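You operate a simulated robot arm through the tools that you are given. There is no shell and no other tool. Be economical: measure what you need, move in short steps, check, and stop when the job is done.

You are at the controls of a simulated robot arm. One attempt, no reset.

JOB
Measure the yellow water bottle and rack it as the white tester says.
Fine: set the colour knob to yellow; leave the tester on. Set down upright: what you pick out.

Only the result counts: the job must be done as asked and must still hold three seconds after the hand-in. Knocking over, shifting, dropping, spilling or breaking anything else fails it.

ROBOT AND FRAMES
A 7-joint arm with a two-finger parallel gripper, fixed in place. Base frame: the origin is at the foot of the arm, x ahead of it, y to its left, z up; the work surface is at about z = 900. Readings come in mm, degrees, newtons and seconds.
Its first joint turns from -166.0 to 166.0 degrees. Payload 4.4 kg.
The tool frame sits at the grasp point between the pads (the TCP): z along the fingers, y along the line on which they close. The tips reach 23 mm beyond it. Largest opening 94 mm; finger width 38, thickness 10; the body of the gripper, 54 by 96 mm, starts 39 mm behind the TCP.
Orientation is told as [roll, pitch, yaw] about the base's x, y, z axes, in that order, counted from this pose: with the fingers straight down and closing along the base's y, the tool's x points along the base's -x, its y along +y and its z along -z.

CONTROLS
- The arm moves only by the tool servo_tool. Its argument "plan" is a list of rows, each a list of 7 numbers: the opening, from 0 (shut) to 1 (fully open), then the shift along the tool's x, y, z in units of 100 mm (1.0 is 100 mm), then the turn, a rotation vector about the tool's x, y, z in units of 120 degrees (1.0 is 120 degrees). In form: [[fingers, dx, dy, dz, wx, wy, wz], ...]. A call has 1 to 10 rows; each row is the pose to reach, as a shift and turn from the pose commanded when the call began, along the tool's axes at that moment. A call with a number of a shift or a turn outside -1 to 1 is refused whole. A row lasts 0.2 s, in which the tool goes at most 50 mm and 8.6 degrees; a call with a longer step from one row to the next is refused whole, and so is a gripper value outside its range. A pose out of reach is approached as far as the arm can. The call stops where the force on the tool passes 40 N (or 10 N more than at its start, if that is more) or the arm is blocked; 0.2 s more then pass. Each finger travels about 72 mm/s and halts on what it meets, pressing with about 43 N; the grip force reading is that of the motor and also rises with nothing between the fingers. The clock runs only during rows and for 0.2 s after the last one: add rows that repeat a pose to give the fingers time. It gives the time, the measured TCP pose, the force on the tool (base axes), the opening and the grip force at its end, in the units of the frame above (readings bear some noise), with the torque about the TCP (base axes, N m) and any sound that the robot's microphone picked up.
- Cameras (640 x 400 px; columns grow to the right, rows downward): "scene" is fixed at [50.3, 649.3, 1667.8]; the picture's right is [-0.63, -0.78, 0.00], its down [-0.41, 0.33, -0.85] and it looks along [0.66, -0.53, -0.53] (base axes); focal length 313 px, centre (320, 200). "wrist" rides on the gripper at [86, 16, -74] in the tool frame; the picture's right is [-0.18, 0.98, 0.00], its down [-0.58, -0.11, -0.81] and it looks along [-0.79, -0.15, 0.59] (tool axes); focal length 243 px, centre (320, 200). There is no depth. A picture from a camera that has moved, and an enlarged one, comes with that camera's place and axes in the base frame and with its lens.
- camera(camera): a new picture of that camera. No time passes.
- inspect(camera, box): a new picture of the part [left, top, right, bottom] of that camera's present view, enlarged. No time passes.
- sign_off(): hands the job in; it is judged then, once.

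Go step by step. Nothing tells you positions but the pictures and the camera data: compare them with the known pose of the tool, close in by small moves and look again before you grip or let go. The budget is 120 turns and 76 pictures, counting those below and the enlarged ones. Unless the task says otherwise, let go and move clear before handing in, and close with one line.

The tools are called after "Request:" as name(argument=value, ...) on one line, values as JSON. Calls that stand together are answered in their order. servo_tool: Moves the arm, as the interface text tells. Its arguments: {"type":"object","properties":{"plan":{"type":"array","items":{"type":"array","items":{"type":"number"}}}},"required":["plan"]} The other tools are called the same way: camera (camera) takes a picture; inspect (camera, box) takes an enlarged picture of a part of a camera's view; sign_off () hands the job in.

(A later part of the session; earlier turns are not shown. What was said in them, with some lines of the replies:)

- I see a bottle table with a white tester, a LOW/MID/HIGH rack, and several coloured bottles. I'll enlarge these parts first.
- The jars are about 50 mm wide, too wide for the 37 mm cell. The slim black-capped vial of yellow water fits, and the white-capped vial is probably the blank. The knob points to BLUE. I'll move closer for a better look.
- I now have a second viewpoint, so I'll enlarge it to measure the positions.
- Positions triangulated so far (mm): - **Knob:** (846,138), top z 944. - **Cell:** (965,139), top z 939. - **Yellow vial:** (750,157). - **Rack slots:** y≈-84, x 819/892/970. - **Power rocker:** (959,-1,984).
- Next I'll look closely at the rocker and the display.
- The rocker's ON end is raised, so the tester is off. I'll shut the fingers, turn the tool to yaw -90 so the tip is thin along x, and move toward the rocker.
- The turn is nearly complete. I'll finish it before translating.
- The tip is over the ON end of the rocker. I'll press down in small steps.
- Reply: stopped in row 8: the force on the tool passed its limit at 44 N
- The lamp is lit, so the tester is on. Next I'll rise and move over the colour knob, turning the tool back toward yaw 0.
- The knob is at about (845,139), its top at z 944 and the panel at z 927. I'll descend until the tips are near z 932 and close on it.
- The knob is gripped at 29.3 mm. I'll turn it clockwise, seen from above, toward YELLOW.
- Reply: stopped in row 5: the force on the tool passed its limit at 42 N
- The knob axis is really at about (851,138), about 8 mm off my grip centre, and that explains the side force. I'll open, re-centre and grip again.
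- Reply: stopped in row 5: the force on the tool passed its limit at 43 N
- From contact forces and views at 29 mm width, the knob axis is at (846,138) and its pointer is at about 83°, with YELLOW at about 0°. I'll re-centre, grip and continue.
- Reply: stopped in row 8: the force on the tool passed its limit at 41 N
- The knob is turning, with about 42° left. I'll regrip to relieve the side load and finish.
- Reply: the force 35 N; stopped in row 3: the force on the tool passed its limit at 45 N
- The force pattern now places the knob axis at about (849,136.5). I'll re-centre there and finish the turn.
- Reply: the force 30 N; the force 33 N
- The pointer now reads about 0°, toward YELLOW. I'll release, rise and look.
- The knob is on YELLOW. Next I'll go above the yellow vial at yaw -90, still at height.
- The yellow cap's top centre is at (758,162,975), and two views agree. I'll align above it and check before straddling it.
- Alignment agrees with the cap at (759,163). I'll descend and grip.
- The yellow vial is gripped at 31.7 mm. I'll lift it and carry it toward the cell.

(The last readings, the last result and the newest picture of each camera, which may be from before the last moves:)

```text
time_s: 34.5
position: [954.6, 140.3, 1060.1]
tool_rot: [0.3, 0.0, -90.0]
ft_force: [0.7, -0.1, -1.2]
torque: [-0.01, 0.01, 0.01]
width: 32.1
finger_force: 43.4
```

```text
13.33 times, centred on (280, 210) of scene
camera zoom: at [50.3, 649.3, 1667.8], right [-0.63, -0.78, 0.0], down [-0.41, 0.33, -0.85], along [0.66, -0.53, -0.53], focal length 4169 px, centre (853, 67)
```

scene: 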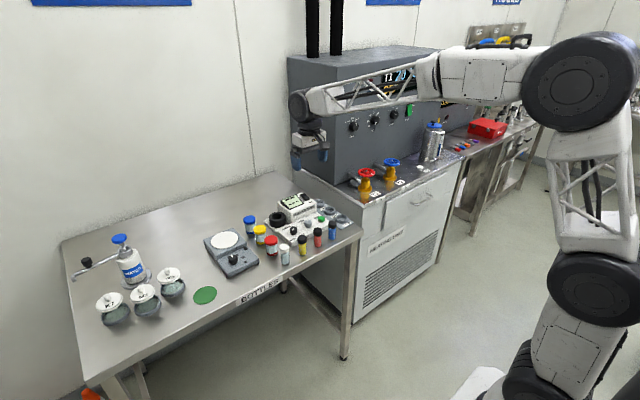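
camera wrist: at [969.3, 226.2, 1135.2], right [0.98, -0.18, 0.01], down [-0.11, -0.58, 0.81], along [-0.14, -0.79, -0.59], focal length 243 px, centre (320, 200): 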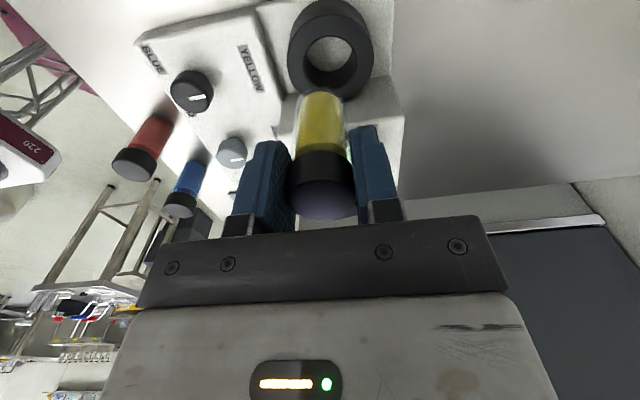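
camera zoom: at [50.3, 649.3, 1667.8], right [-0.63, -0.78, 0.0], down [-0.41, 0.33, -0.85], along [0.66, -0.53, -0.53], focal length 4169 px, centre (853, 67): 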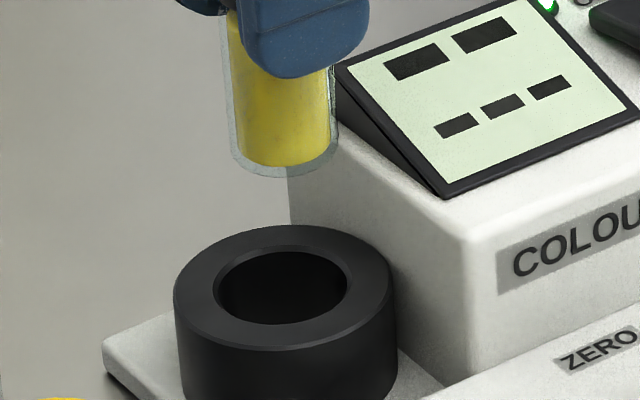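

The cell hole is about 42 mm wide, centred near (962,139.5), with the rim at z ~942. I'll centre over it, hover, and check.

Request:
servo_tool(plan=[[0.25, -0.008, 0.074, 0.1, 0, 0, 0], [0.25, -0.008, 0.074, 0.3, 0, 0, 0], [0.25, -0.008, 0.074, 0.44, 0, 0, 0], [0.25, -0.008, 0.074, 0.44, 0, 0, 0]])

Request:
inspect(camera="wrist", box=[240, 40, 440, 220])

Request:
inspect(camera="scene", box=[260, 190, 300, 225])

```text
time_s: 35.5
position: [962.1, 139.5, 1016.5]
tool_rot: [0.5, 0.0, -90.0]
ft_force: [-0.2, -0.7, -1.2]
torque: [0.02, -0.01, -0.04]
width: 32.2
finger_force: 42.9
```

```text
2.22 times, centred on (340, 130) of wrist
camera zoom: at [976.9, 225.8, 1090.6], right [0.98, -0.18, 0.01], down [-0.11, -0.58, 0.81], along [-0.14, -0.79, -0.59], focal length 539 px, centre (276, 356)
```

zoom: 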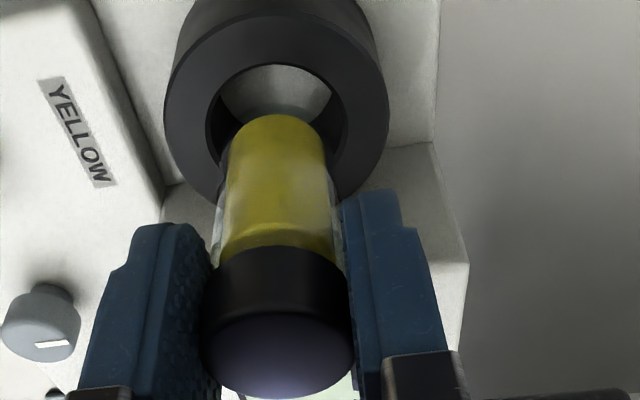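

```text
11.43 times, centred on (280, 208) of scene
camera zoom: at [50.3, 649.3, 1667.8], right [-0.63, -0.78, 0.0], down [-0.41, 0.33, -0.85], along [0.66, -0.53, -0.53], focal length 3574 px, centre (777, 114)
```

zoom: 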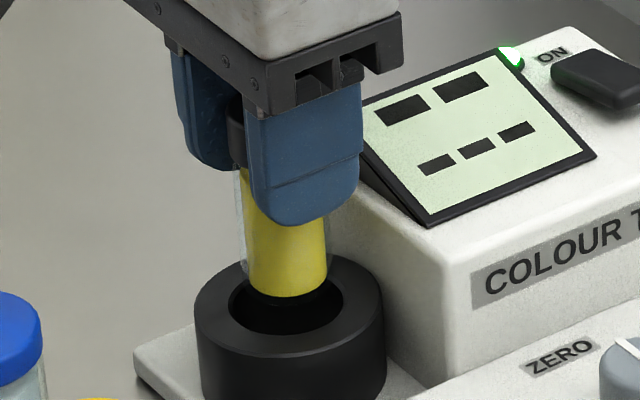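

It's aligned over the hole. I'll lower gently until it touches.

Request:
servo_tool(plan=[[0.25, 0, 0, 0.1, 0, 0, 0], [0.25, 0, 0, 0.2, 0, 0, 0], [0.25, 0, 0, 0.28, 0, 0, 0], [0.25, 0, 0, 0.32, 0, 0, 0], [0.25, 0, 0, 0.35, 0, 0, 0], [0.25, 0, 0, 0.37, 0, 0, 0]])

Request:
inspect(camera="scene", box=[260, 190, 300, 225])

```text
time_s: 36.9
position: [961.3, 138.3, 979.7]
tool_rot: [0.4, 0.0, -90.0]
ft_force: [-0.2, 0.8, -0.6]
torque: [0.01, 0.0, -0.04]
width: 31.8
finger_force: 42.7
```

```text
11.43 times, centred on (280, 208) of scene
camera zoom: at [50.3, 649.3, 1667.8], right [-0.63, -0.78, 0.0], down [-0.41, 0.33, -0.85], along [0.66, -0.53, -0.53], focal length 3574 px, centre (777, 114)
```

zoom: 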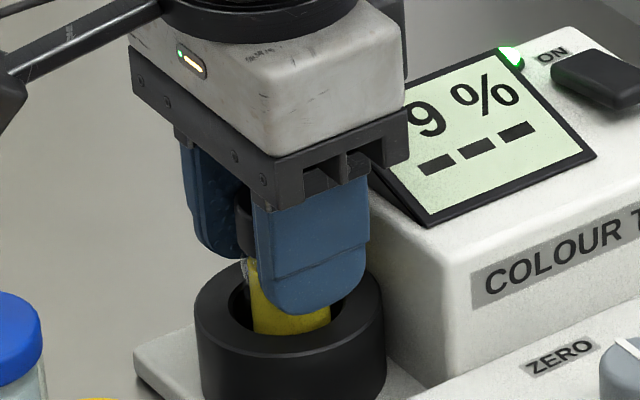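

The display shows a live "%" value. I'll lower until it seats.

Request:
servo_tool(plan=[[0.25, 0, 0, 0.02, 0, 0, 0], [0.25, 0, 0, 0.04, 0, 0, 0], [0.25, 0, 0, 0.06, 0, 0, 0], [0.25, 0, 0, 0.08, 0, 0, 0]])

```text
time_s: 37.9
position: [962.1, 140.0, 974.6]
tool_rot: [0.5, 0.1, -90.1]
ft_force: [-2.8, -1.5, 30.7]
torque: [-0.11, 0.31, 0.0]
width: 32.0
finger_force: 42.8
```

It's seated. I'll relieve the load, open, rise and read the display.

Request:
servo_tool(plan=[[0.25, 0, 0, -0.027, 0, 0, 0], [0.25, 0, 0, -0.027, 0, 0, 0], [0.55, 0, 0, -0.027, 0, 0, 0], [0.55, 0, 0, -0.027, 0, 0, 0], [0.55, 0, 0, -0.2, 0, 0, 0], [0.55, 0, 0, -0.5, 0, 0, 0], [0.55, 0, 0, -0.9, 0, 0, 0], [0.55, 0, 0, -0.9, 0, 0, 0]])

Request:
camera(camera="wrist")

Request:
inspect(camera="scene", box=[260, 185, 320, 225])

```text
time_s: 39.6
position: [961.6, 138.8, 1061.3]
tool_rot: [0.4, 0.1, -90.0]
ft_force: [-0.5, 0.5, 0.4]
torque: [0.03, -0.03, -0.04]
width: 51.7
finger_force: 0.0
```

```text
32 pictures are left
camera wrist: at [976.0, 225.7, 1135.6], right [0.98, -0.18, 0.01], down [-0.11, -0.58, 0.81], along [-0.14, -0.79, -0.59], focal length 243 px, centre (320, 200)
```

wrist: 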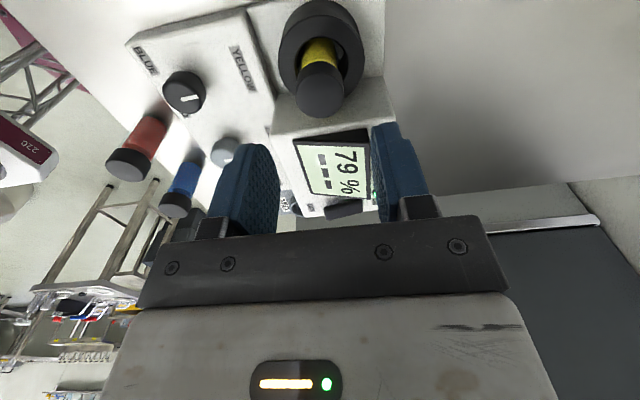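

```text
10.00 times, centred on (290, 205) of scene
camera zoom: at [50.3, 649.3, 1667.8], right [-0.63, -0.78, 0.0], down [-0.41, 0.33, -0.85], along [0.66, -0.53, -0.53], focal length 3127 px, centre (620, 150)
```

zoom: 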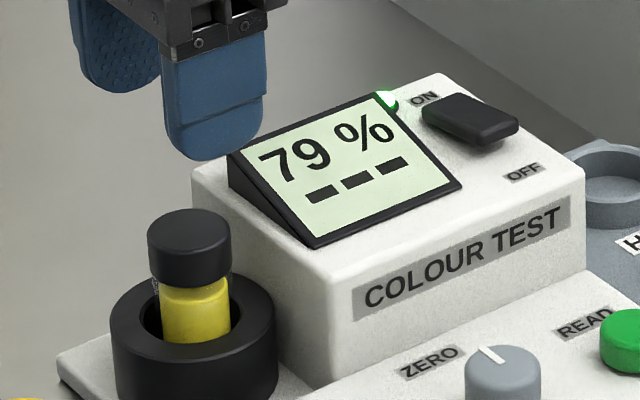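

It shows 79 %, live, with the level still blank until READ is pressed. I'll move over the READ button with the fingers shut.

Request:
servo_tool(plan=[[0.3, -0.25, -0.25, 0, 0, 0, 0], [0, -0.5, -0.5, 0, 0, 0, 0], [0, -0.75, -0.75, 0, 0, 0, 0], [0, -1.0, -1.0, 0, 0, 0, 0]])

Request:
servo_tool(plan=[[0, -0.2, -0.1, 0.2, 0, 0, 0], [0, -0.388, -0.116, 0.4, 0, 0, 0], [0, -0.388, -0.116, 0.65, 0, 0, 0], [0, -0.388, -0.116, 0.65, 0, 0, 0]])

Request:
inspect(camera="wrist", box=[240, 60, 420, 220])

Request:
inspect(camera="scene", box=[300, 190, 350, 225])

```text
time_s: 40.6
position: [861.5, 41.3, 1061.7]
tool_rot: [0.3, 0.0, -89.9]
ft_force: [-0.8, 0.6, -0.2]
torque: [0.02, 0.0, 0.03]
width: 0.1
finger_force: 42.2
```

```text
time_s: 41.6
position: [849.3, 0.2, 995.1]
tool_rot: [0.4, 0.0, -90.0]
ft_force: [-0.1, 0.5, -0.5]
torque: [0.01, 0.0, -0.01]
width: 0.0
finger_force: 43.0
```

```text
2.50 times, centred on (330, 140) of wrist
camera zoom: at [865.6, 86.7, 1069.6], right [0.98, -0.18, 0.01], down [-0.11, -0.58, 0.81], along [-0.14, -0.79, -0.59], focal length 606 px, centre (295, 350)
```

zoom: 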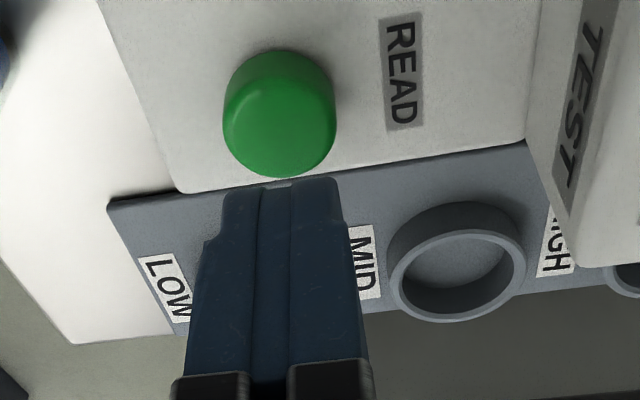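

```text
11.43 times, centred on (325, 208) of scene
camera zoom: at [50.3, 649.3, 1667.8], right [-0.63, -0.78, 0.0], down [-0.41, 0.33, -0.85], along [0.66, -0.53, -0.53], focal length 3574 px, centre (263, 114)
```

zoom: 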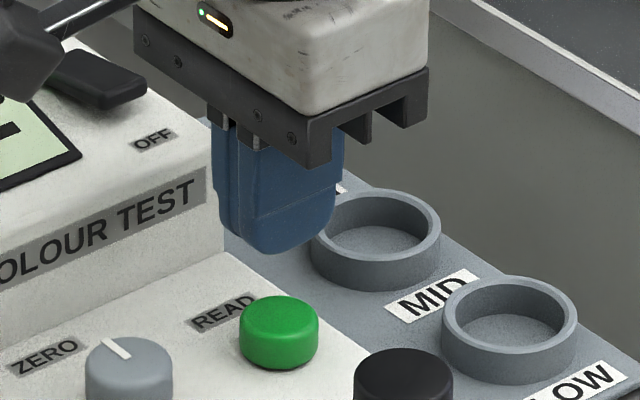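

I'm aligned, with the button at about (847,3). I'll press it.

Request:
servo_tool(plan=[[0, 0.03, -0.02, 0.1, 0, 0, 0], [0, 0.03, -0.02, 0.22, 0, 0, 0], [0, 0.03, -0.02, 0.26, 0, 0, 0], [0, 0.03, -0.02, 0.29, 0, 0, 0], [0, 0.03, -0.02, 0.31, 0, 0, 0], [0, 0.03, -0.02, 0.33, 0, 0, 0], [0, 0.03, -0.02, 0.35, 0, 0, 0], [0, 0.03, -0.02, 0.37, 0, 0, 0], [0, 0.03, -0.02, 0.39, 0, 0, 0]])

Request:
inspect(camera="scene", box=[260, 185, 340, 235])

```text
time_s: 43.6
position: [848.2, 3.3, 957.6]
tool_rot: [0.3, 0.0, -90.0]
ft_force: [-4.0, 1.0, 10.7]
torque: [0.0, 0.07, -0.01]
width: 0.3
finger_force: 42.9
heard: click
```

```text
8.00 times, centred on (300, 210) of scene
camera zoom: at [50.3, 649.3, 1667.8], right [-0.63, -0.78, 0.0], down [-0.41, 0.33, -0.85], along [0.66, -0.53, -0.53], focal length 2502 px, centre (480, 120)
```

zoom: 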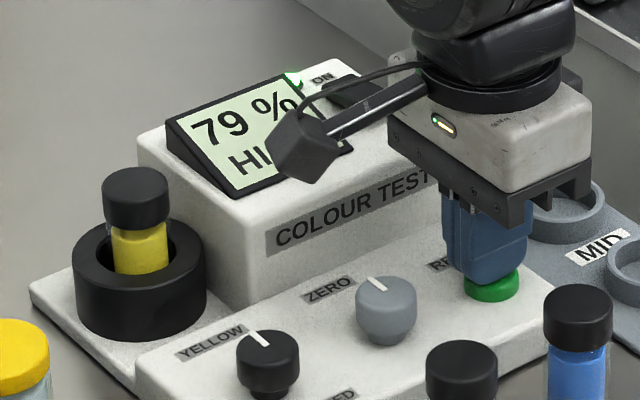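

There was a click and the display starts "HI…". I'll rise and read it fully.

Request:
servo_tool(plan=[[0, 0, 0, -0.3, 0, 0, 0], [0, 0, 0, -0.7, 0, 0, 0], [0.3, 0, 0, -1.0, 0, 0, 0], [0.55, 0, 0, -1.0, 0, 0, 0]])

Request:
inspect(camera="scene", box=[260, 185, 340, 235])

```text
time_s: 44.6
position: [847.1, 4.2, 1057.6]
tool_rot: [0.4, 0.0, -90.1]
ft_force: [0.5, -0.1, 0.6]
torque: [-0.02, -0.02, -0.01]
width: 51.5
finger_force: 0.1
```

```text
8.00 times, centred on (300, 210) of scene
camera zoom: at [50.3, 649.3, 1667.8], right [-0.63, -0.78, 0.0], down [-0.41, 0.33, -0.85], along [0.66, -0.53, -0.53], focal length 2502 px, centre (480, 120)
```

zoom: 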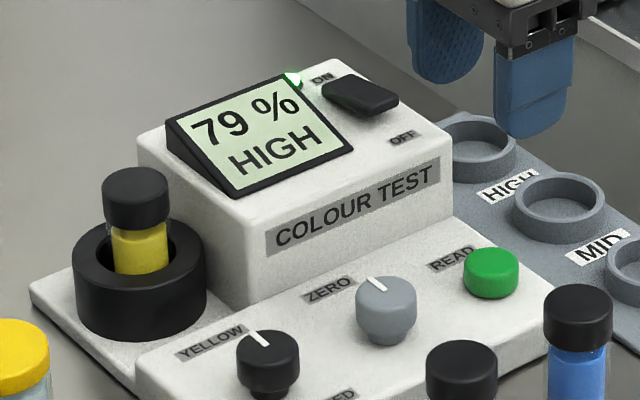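

The tester says HIGH (79 %). The "fine" list doesn't include the ZERO knob, so I'll leave it alone. I'm going back to the cell for the vial.

Request:
servo_tool(plan=[[0.55, 0.25, 0.25, 0, 0, 0, 0], [0.55, 0.5, 0.5, 0, 0, 0, 0], [0.55, 0.75, 0.75, 0, 0, 0, 0], [0.55, 1.0, 1.0, 0, 0, 0, 0]])

Request:
servo_tool(plan=[[0.55, 0.2, 0.1, 0, 0, 0, 0], [0.55, 0.353, 0.147, 0, 0, 0, 0], [0.55, 0.353, 0.147, 0.25, 0, 0, 0], [0.55, 0.353, 0.147, 0.45, 0, 0, 0], [0.55, 0.353, 0.147, 0.45, 0, 0, 0]])

Request:
inspect(camera="wrist", box=[240, 40, 440, 220])

```text
time_s: 45.6
position: [948.7, 103.9, 1058.4]
tool_rot: [0.4, 0.0, -90.0]
ft_force: [-0.3, 0.8, 0.6]
torque: [0.0, 0.01, -0.01]
width: 51.9
finger_force: 0.1
```

```text
time_s: 46.9
position: [962.8, 138.7, 1012.9]
tool_rot: [0.4, 0.0, -89.9]
ft_force: [0.7, -0.6, 0.3]
torque: [0.03, 0.01, 0.0]
width: 51.8
finger_force: 0.1
```

```text
2.22 times, centred on (340, 130) of wrist
camera zoom: at [977.9, 225.5, 1086.7], right [0.98, -0.18, 0.01], down [-0.11, -0.58, 0.81], along [-0.14, -0.79, -0.59], focal length 539 px, centre (276, 356)
```

zoom: 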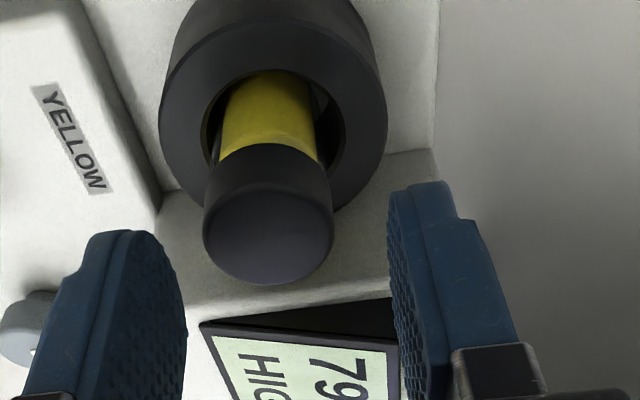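

Well centred. I'll descend and grip the vial.

Request:
servo_tool(plan=[[0.55, 0, -0.015, 0.15, 0, 0, 0], [0.55, 0, -0.015, 0.3, 0, 0, 0], [0.55, 0, -0.015, 0.375, 0, 0, 0], [0.55, 0, -0.015, 0.375, 0, 0, 0], [0.25, 0, -0.015, 0.375, 0, 0, 0], [0.25, 0, -0.015, 0.375, 0, 0, 0], [0.25, 0, -0.015, 0.375, 0, 0, 0], [0.25, 0, -0.015, 0.375, 0, 0, 0]])

```text
time_s: 48.6
position: [961.2, 139.2, 975.2]
tool_rot: [0.4, 0.0, -90.0]
ft_force: [-0.1, 0.3, 0.5]
torque: [0.0, 0.0, -0.01]
width: 32.2
finger_force: 43.0
```

Request:
servo_tool(plan=[[0.25, 0, 0, -0.15, 0, 0, 0], [0.25, 0, 0, -0.4, 0, 0, 0], [0.25, 0, 0, -0.8, 0, 0, 0], [0.25, 0, 0, -1.0, 0, 0, 0], [0.25, 0, 0, -1.0, 0, 0, 0]])

Request:
servo_tool(plan=[[0.25, 0, 0, -0.15, 0, 0, 0], [0.25, -0.25, 0, -0.15, 0, 0, 0], [0.25, -0.6, 0, -0.15, 0, 0, 0], [0.25, -1.0, 0, -0.15, 0, 0, 0], [0.25, -1.0, 0, -0.15, 0, 0, 0]])

Request:
servo_tool(plan=[[0.25, -0.3, 0, 0, 0, 0, 0], [0.25, -0.65, 0, 0, 0, 0, 0], [0.25, -0.95, 0, 0, 0, 0, 0], [0.25, -0.95, 0, 0, 0, 0, 0]])

Request:
camera(camera="wrist")

Request:
inspect(camera="scene", box=[290, 160, 360, 225])

```text
time_s: 49.9
position: [960.8, 140.1, 1076.3]
tool_rot: [0.3, 0.0, -90.0]
ft_force: [-0.2, -0.3, -1.0]
torque: [0.01, -0.01, 0.0]
width: 32.1
finger_force: 43.2
```

```text
time_s: 51.0
position: [959.5, 38.6, 1090.1]
tool_rot: [0.3, 0.0, -90.1]
ft_force: [0.0, -0.1, -1.1]
torque: [-0.02, 0.03, 0.0]
width: 31.8
finger_force: 43.1
```

```text
time_s: 52.0
position: [961.4, -55.5, 1090.2]
tool_rot: [0.5, 0.0, -90.0]
ft_force: [0.7, -0.1, -1.6]
torque: [0.02, -0.01, 0.01]
width: 31.5
finger_force: 42.5
```

```text
25 pictures are left
camera wrist: at [976.5, 31.1, 1164.6], right [0.98, -0.18, 0.01], down [-0.11, -0.58, 0.81], along [-0.14, -0.79, -0.59], focal length 243 px, centre (320, 200)
```

wrist: 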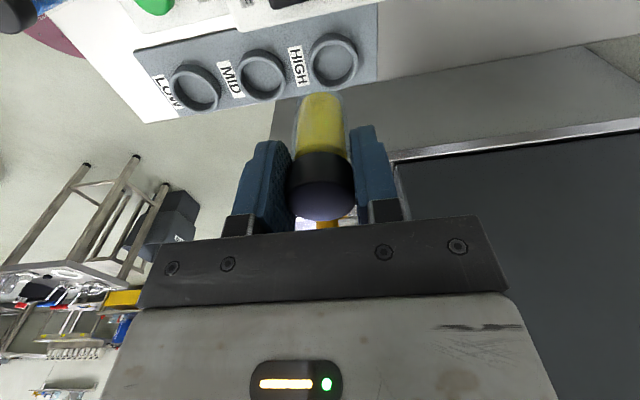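

```text
6.15 times, centred on (325, 192) of scene
camera zoom: at [50.3, 649.3, 1667.8], right [-0.63, -0.78, 0.0], down [-0.41, 0.33, -0.85], along [0.66, -0.53, -0.53], focal length 1924 px, centre (289, 246)
```

zoom: 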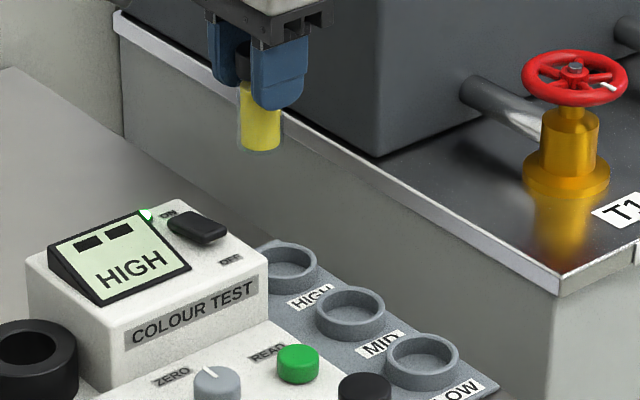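

The display keeps HIGH. Now I'll measure the HIGH slot.

Request:
inspect(camera="wrist", box=[280, 15, 390, 105])

Request:
inspect(camera="scene", box=[305, 165, 345, 205])

```text
4.44 times, centred on (335, 60) of wrist
camera zoom: at [976.5, 31.1, 1164.6], right [0.98, -0.18, 0.01], down [-0.11, -0.58, 0.81], along [-0.14, -0.79, -0.59], focal length 1078 px, centre (253, 822)
```

zoom: 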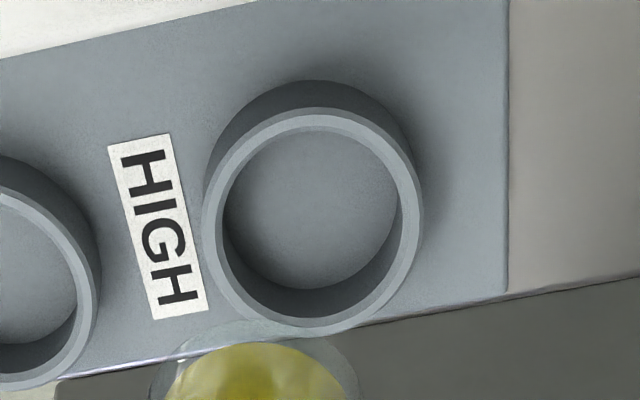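

```text
10.00 times, centred on (325, 185) of scene
camera zoom: at [50.3, 649.3, 1667.8], right [-0.63, -0.78, 0.0], down [-0.41, 0.33, -0.85], along [0.66, -0.53, -0.53], focal length 3127 px, centre (270, 350)
```

zoom: 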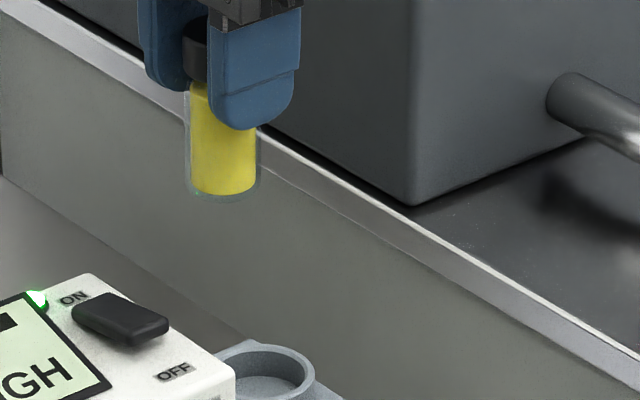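

The HIGH slot is centred near (968,-84), with the rim at z ~915. I'll move above it and hover.

Request:
servo_tool(plan=[[0.25, -0.15, 0.035, 0, 0, 0, 0], [0.25, -0.285, 0.066, 0, 0, 0, 0], [0.25, -0.285, 0.066, 0.3, 0, 0, 0], [0.25, -0.285, 0.066, 0.6, 0, 0, 0], [0.25, -0.285, 0.066, 0.89, 0, 0, 0], [0.25, -0.285, 0.066, 0.89, 0, 0, 0]])

Request:
inspect(camera="wrist", box=[240, 40, 440, 220])

Request:
inspect(camera="scene", box=[310, 175, 350, 215])

```text
time_s: 53.5
position: [968.9, -84.0, 1000.2]
tool_rot: [0.3, 0.0, -90.1]
ft_force: [0.2, 0.4, -0.1]
torque: [-0.02, 0.01, 0.0]
width: 31.9
finger_force: 42.6
```

```text
2.22 times, centred on (340, 130) of wrist
camera zoom: at [984.0, 2.4, 1075.3], right [0.98, -0.18, 0.01], down [-0.11, -0.58, 0.81], along [-0.14, -0.79, -0.59], focal length 539 px, centre (276, 356)
```

zoom: 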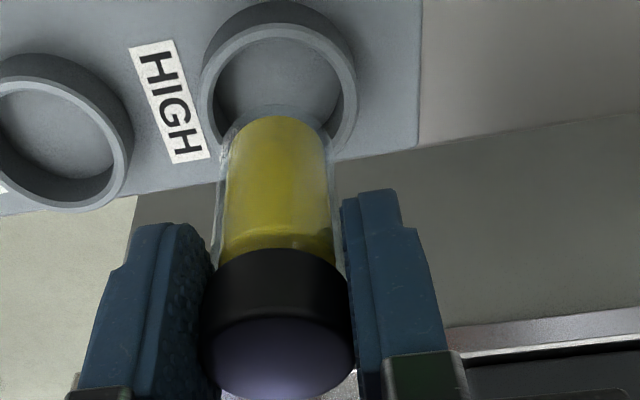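

```text
10.00 times, centred on (330, 195) of scene
camera zoom: at [50.3, 649.3, 1667.8], right [-0.63, -0.78, 0.0], down [-0.41, 0.33, -0.85], along [0.66, -0.53, -0.53], focal length 3127 px, centre (220, 250)
```

zoom: 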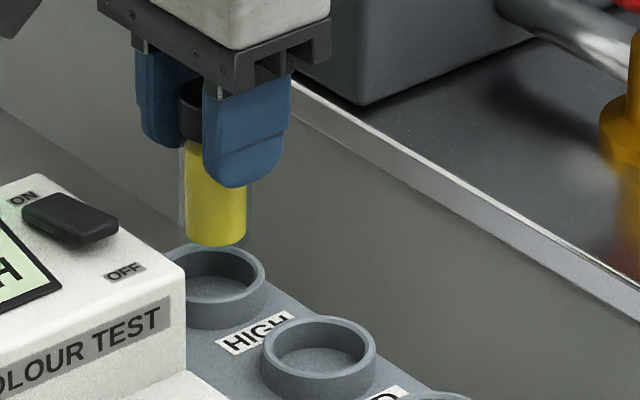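

Aligned within a couple of mm. I'll lower gently until it touches the slot floor.

Request:
servo_tool(plan=[[0.25, 0, 0, 0.08, 0, 0, 0], [0.25, 0, 0, 0.16, 0, 0, 0], [0.25, 0, 0, 0.2, 0, 0, 0], [0.25, 0, 0, 0.23, 0, 0, 0], [0.25, 0, 0, 0.25, 0, 0, 0]])

Request:
inspect(camera="scene", box=[310, 175, 350, 215])

Request:
inspect(camera="wrist", box=[240, 40, 440, 220])

```text
time_s: 54.6
position: [968.8, -83.9, 975.9]
tool_rot: [0.4, 0.0, -90.0]
ft_force: [-0.9, 0.2, 0.0]
torque: [0.0, 0.0, -0.01]
width: 31.9
finger_force: 42.9
```

```text
10.00 times, centred on (330, 195) of scene
camera zoom: at [50.3, 649.3, 1667.8], right [-0.63, -0.78, 0.0], down [-0.41, 0.33, -0.85], along [0.66, -0.53, -0.53], focal length 3127 px, centre (220, 250)
```

zoom: 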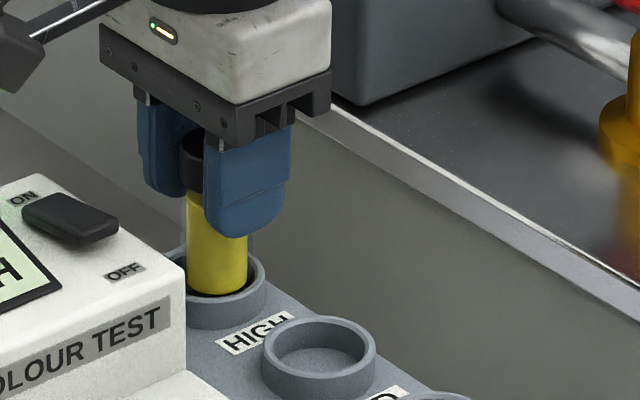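

```text
2.22 times, centred on (340, 130) of wrist
camera zoom: at [983.5, 2.1, 1050.3], right [0.98, -0.18, 0.01], down [-0.11, -0.58, 0.81], along [-0.14, -0.79, -0.59], focal length 539 px, centre (276, 356)
```

zoom: 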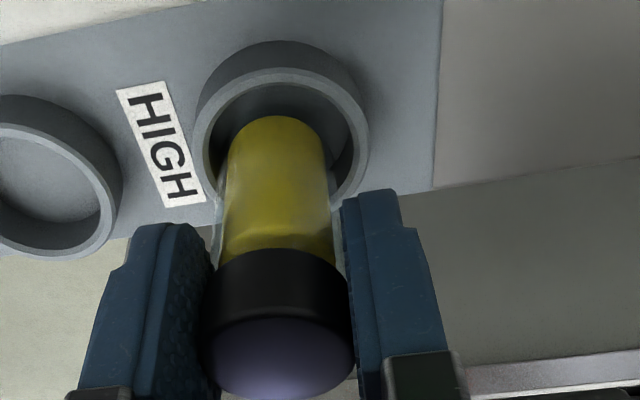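

Request:
servo_tool(plan=[[0.25, 0.018, 0, 0.02, 0, 0, 0], [0.25, 0.018, 0, 0.04, 0, 0, 0], [0.25, 0.018, 0, 0.06, 0, 0, 0], [0.25, 0.018, 0, 0.08, 0, 0, 0], [0.25, 0.018, 0, 0.1, 0, 0, 0], [0.25, 0.018, 0, 0.12, 0, 0, 0]])

```text
time_s: 56.0
position: [969.4, -83.3, 967.4]
tool_rot: [0.6, 0.1, -90.0]
ft_force: [-5.7, 1.5, 32.9]
torque: [0.06, 0.43, -0.01]
width: 31.6
finger_force: 43.2
```

Contact is at the slot-floor height, so it's seated. I'll relieve, release and rise.

Request:
servo_tool(plan=[[0.25, 0, 0, -0.032, 0, 0, 0], [0.25, 0, 0, -0.032, 0, 0, 0], [0.5, 0, 0, -0.032, 0, 0, 0], [0.5, 0, 0, -0.032, 0, 0, 0], [0.5, 0, 0, -0.2, 0, 0, 0], [0.5, 0, 0, -0.5, 0, 0, 0], [0.5, 0, 0, -0.95, 0, 0, 0], [0.5, 0, 0, -1.0, 0, 0, 0]])

Request:
inspect(camera="scene", box=[240, 180, 360, 265])

Request:
inspect(camera="scene", box=[310, 175, 350, 215])

```text
time_s: 57.9
position: [968.2, -83.2, 1064.1]
tool_rot: [0.4, 0.0, -90.0]
ft_force: [0.5, -0.1, 0.4]
torque: [0.02, -0.01, 0.01]
width: 47.0
finger_force: 0.1
```

```text
4.71 times, centred on (300, 222) of scene
camera zoom: at [50.3, 649.3, 1667.8], right [-0.63, -0.78, 0.0], down [-0.41, 0.33, -0.85], along [0.66, -0.53, -0.53], focal length 1472 px, centre (414, 94)
```

zoom: 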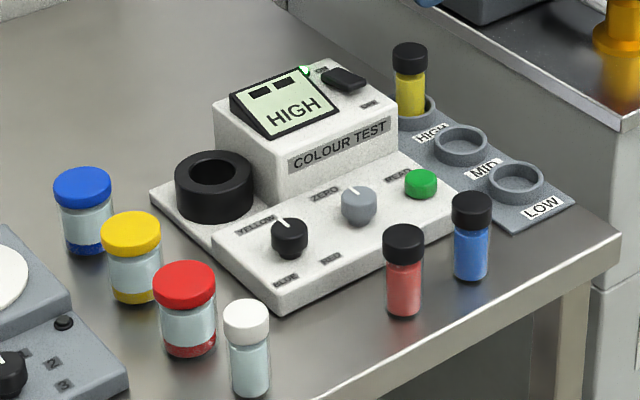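

```text
10.00 times, centred on (330, 195) of scene
camera zoom: at [50.3, 649.3, 1667.8], right [-0.63, -0.78, 0.0], down [-0.41, 0.33, -0.85], along [0.66, -0.53, -0.53], focal length 3127 px, centre (220, 250)
```

zoom: 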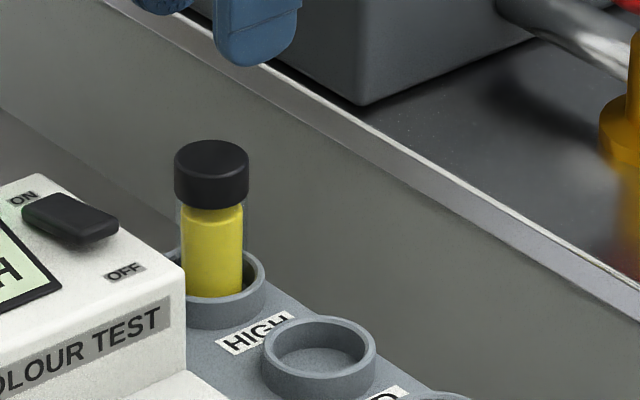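

The yellow vial stands upright in HIGH, the tester is on, the knob is at YELLOW, everything else is in place, and the gripper is clear. I'm handing in.

Request:
sign_off()

```text
The job is handed in.
```

The yellow water bottle read 79 % (HIGH) on the tester and now stands upright in the HIGH slot. The colour knob is on yellow and the tester is still on. I left the ZERO knob alone and did not check the zero with the white-capped bottle.
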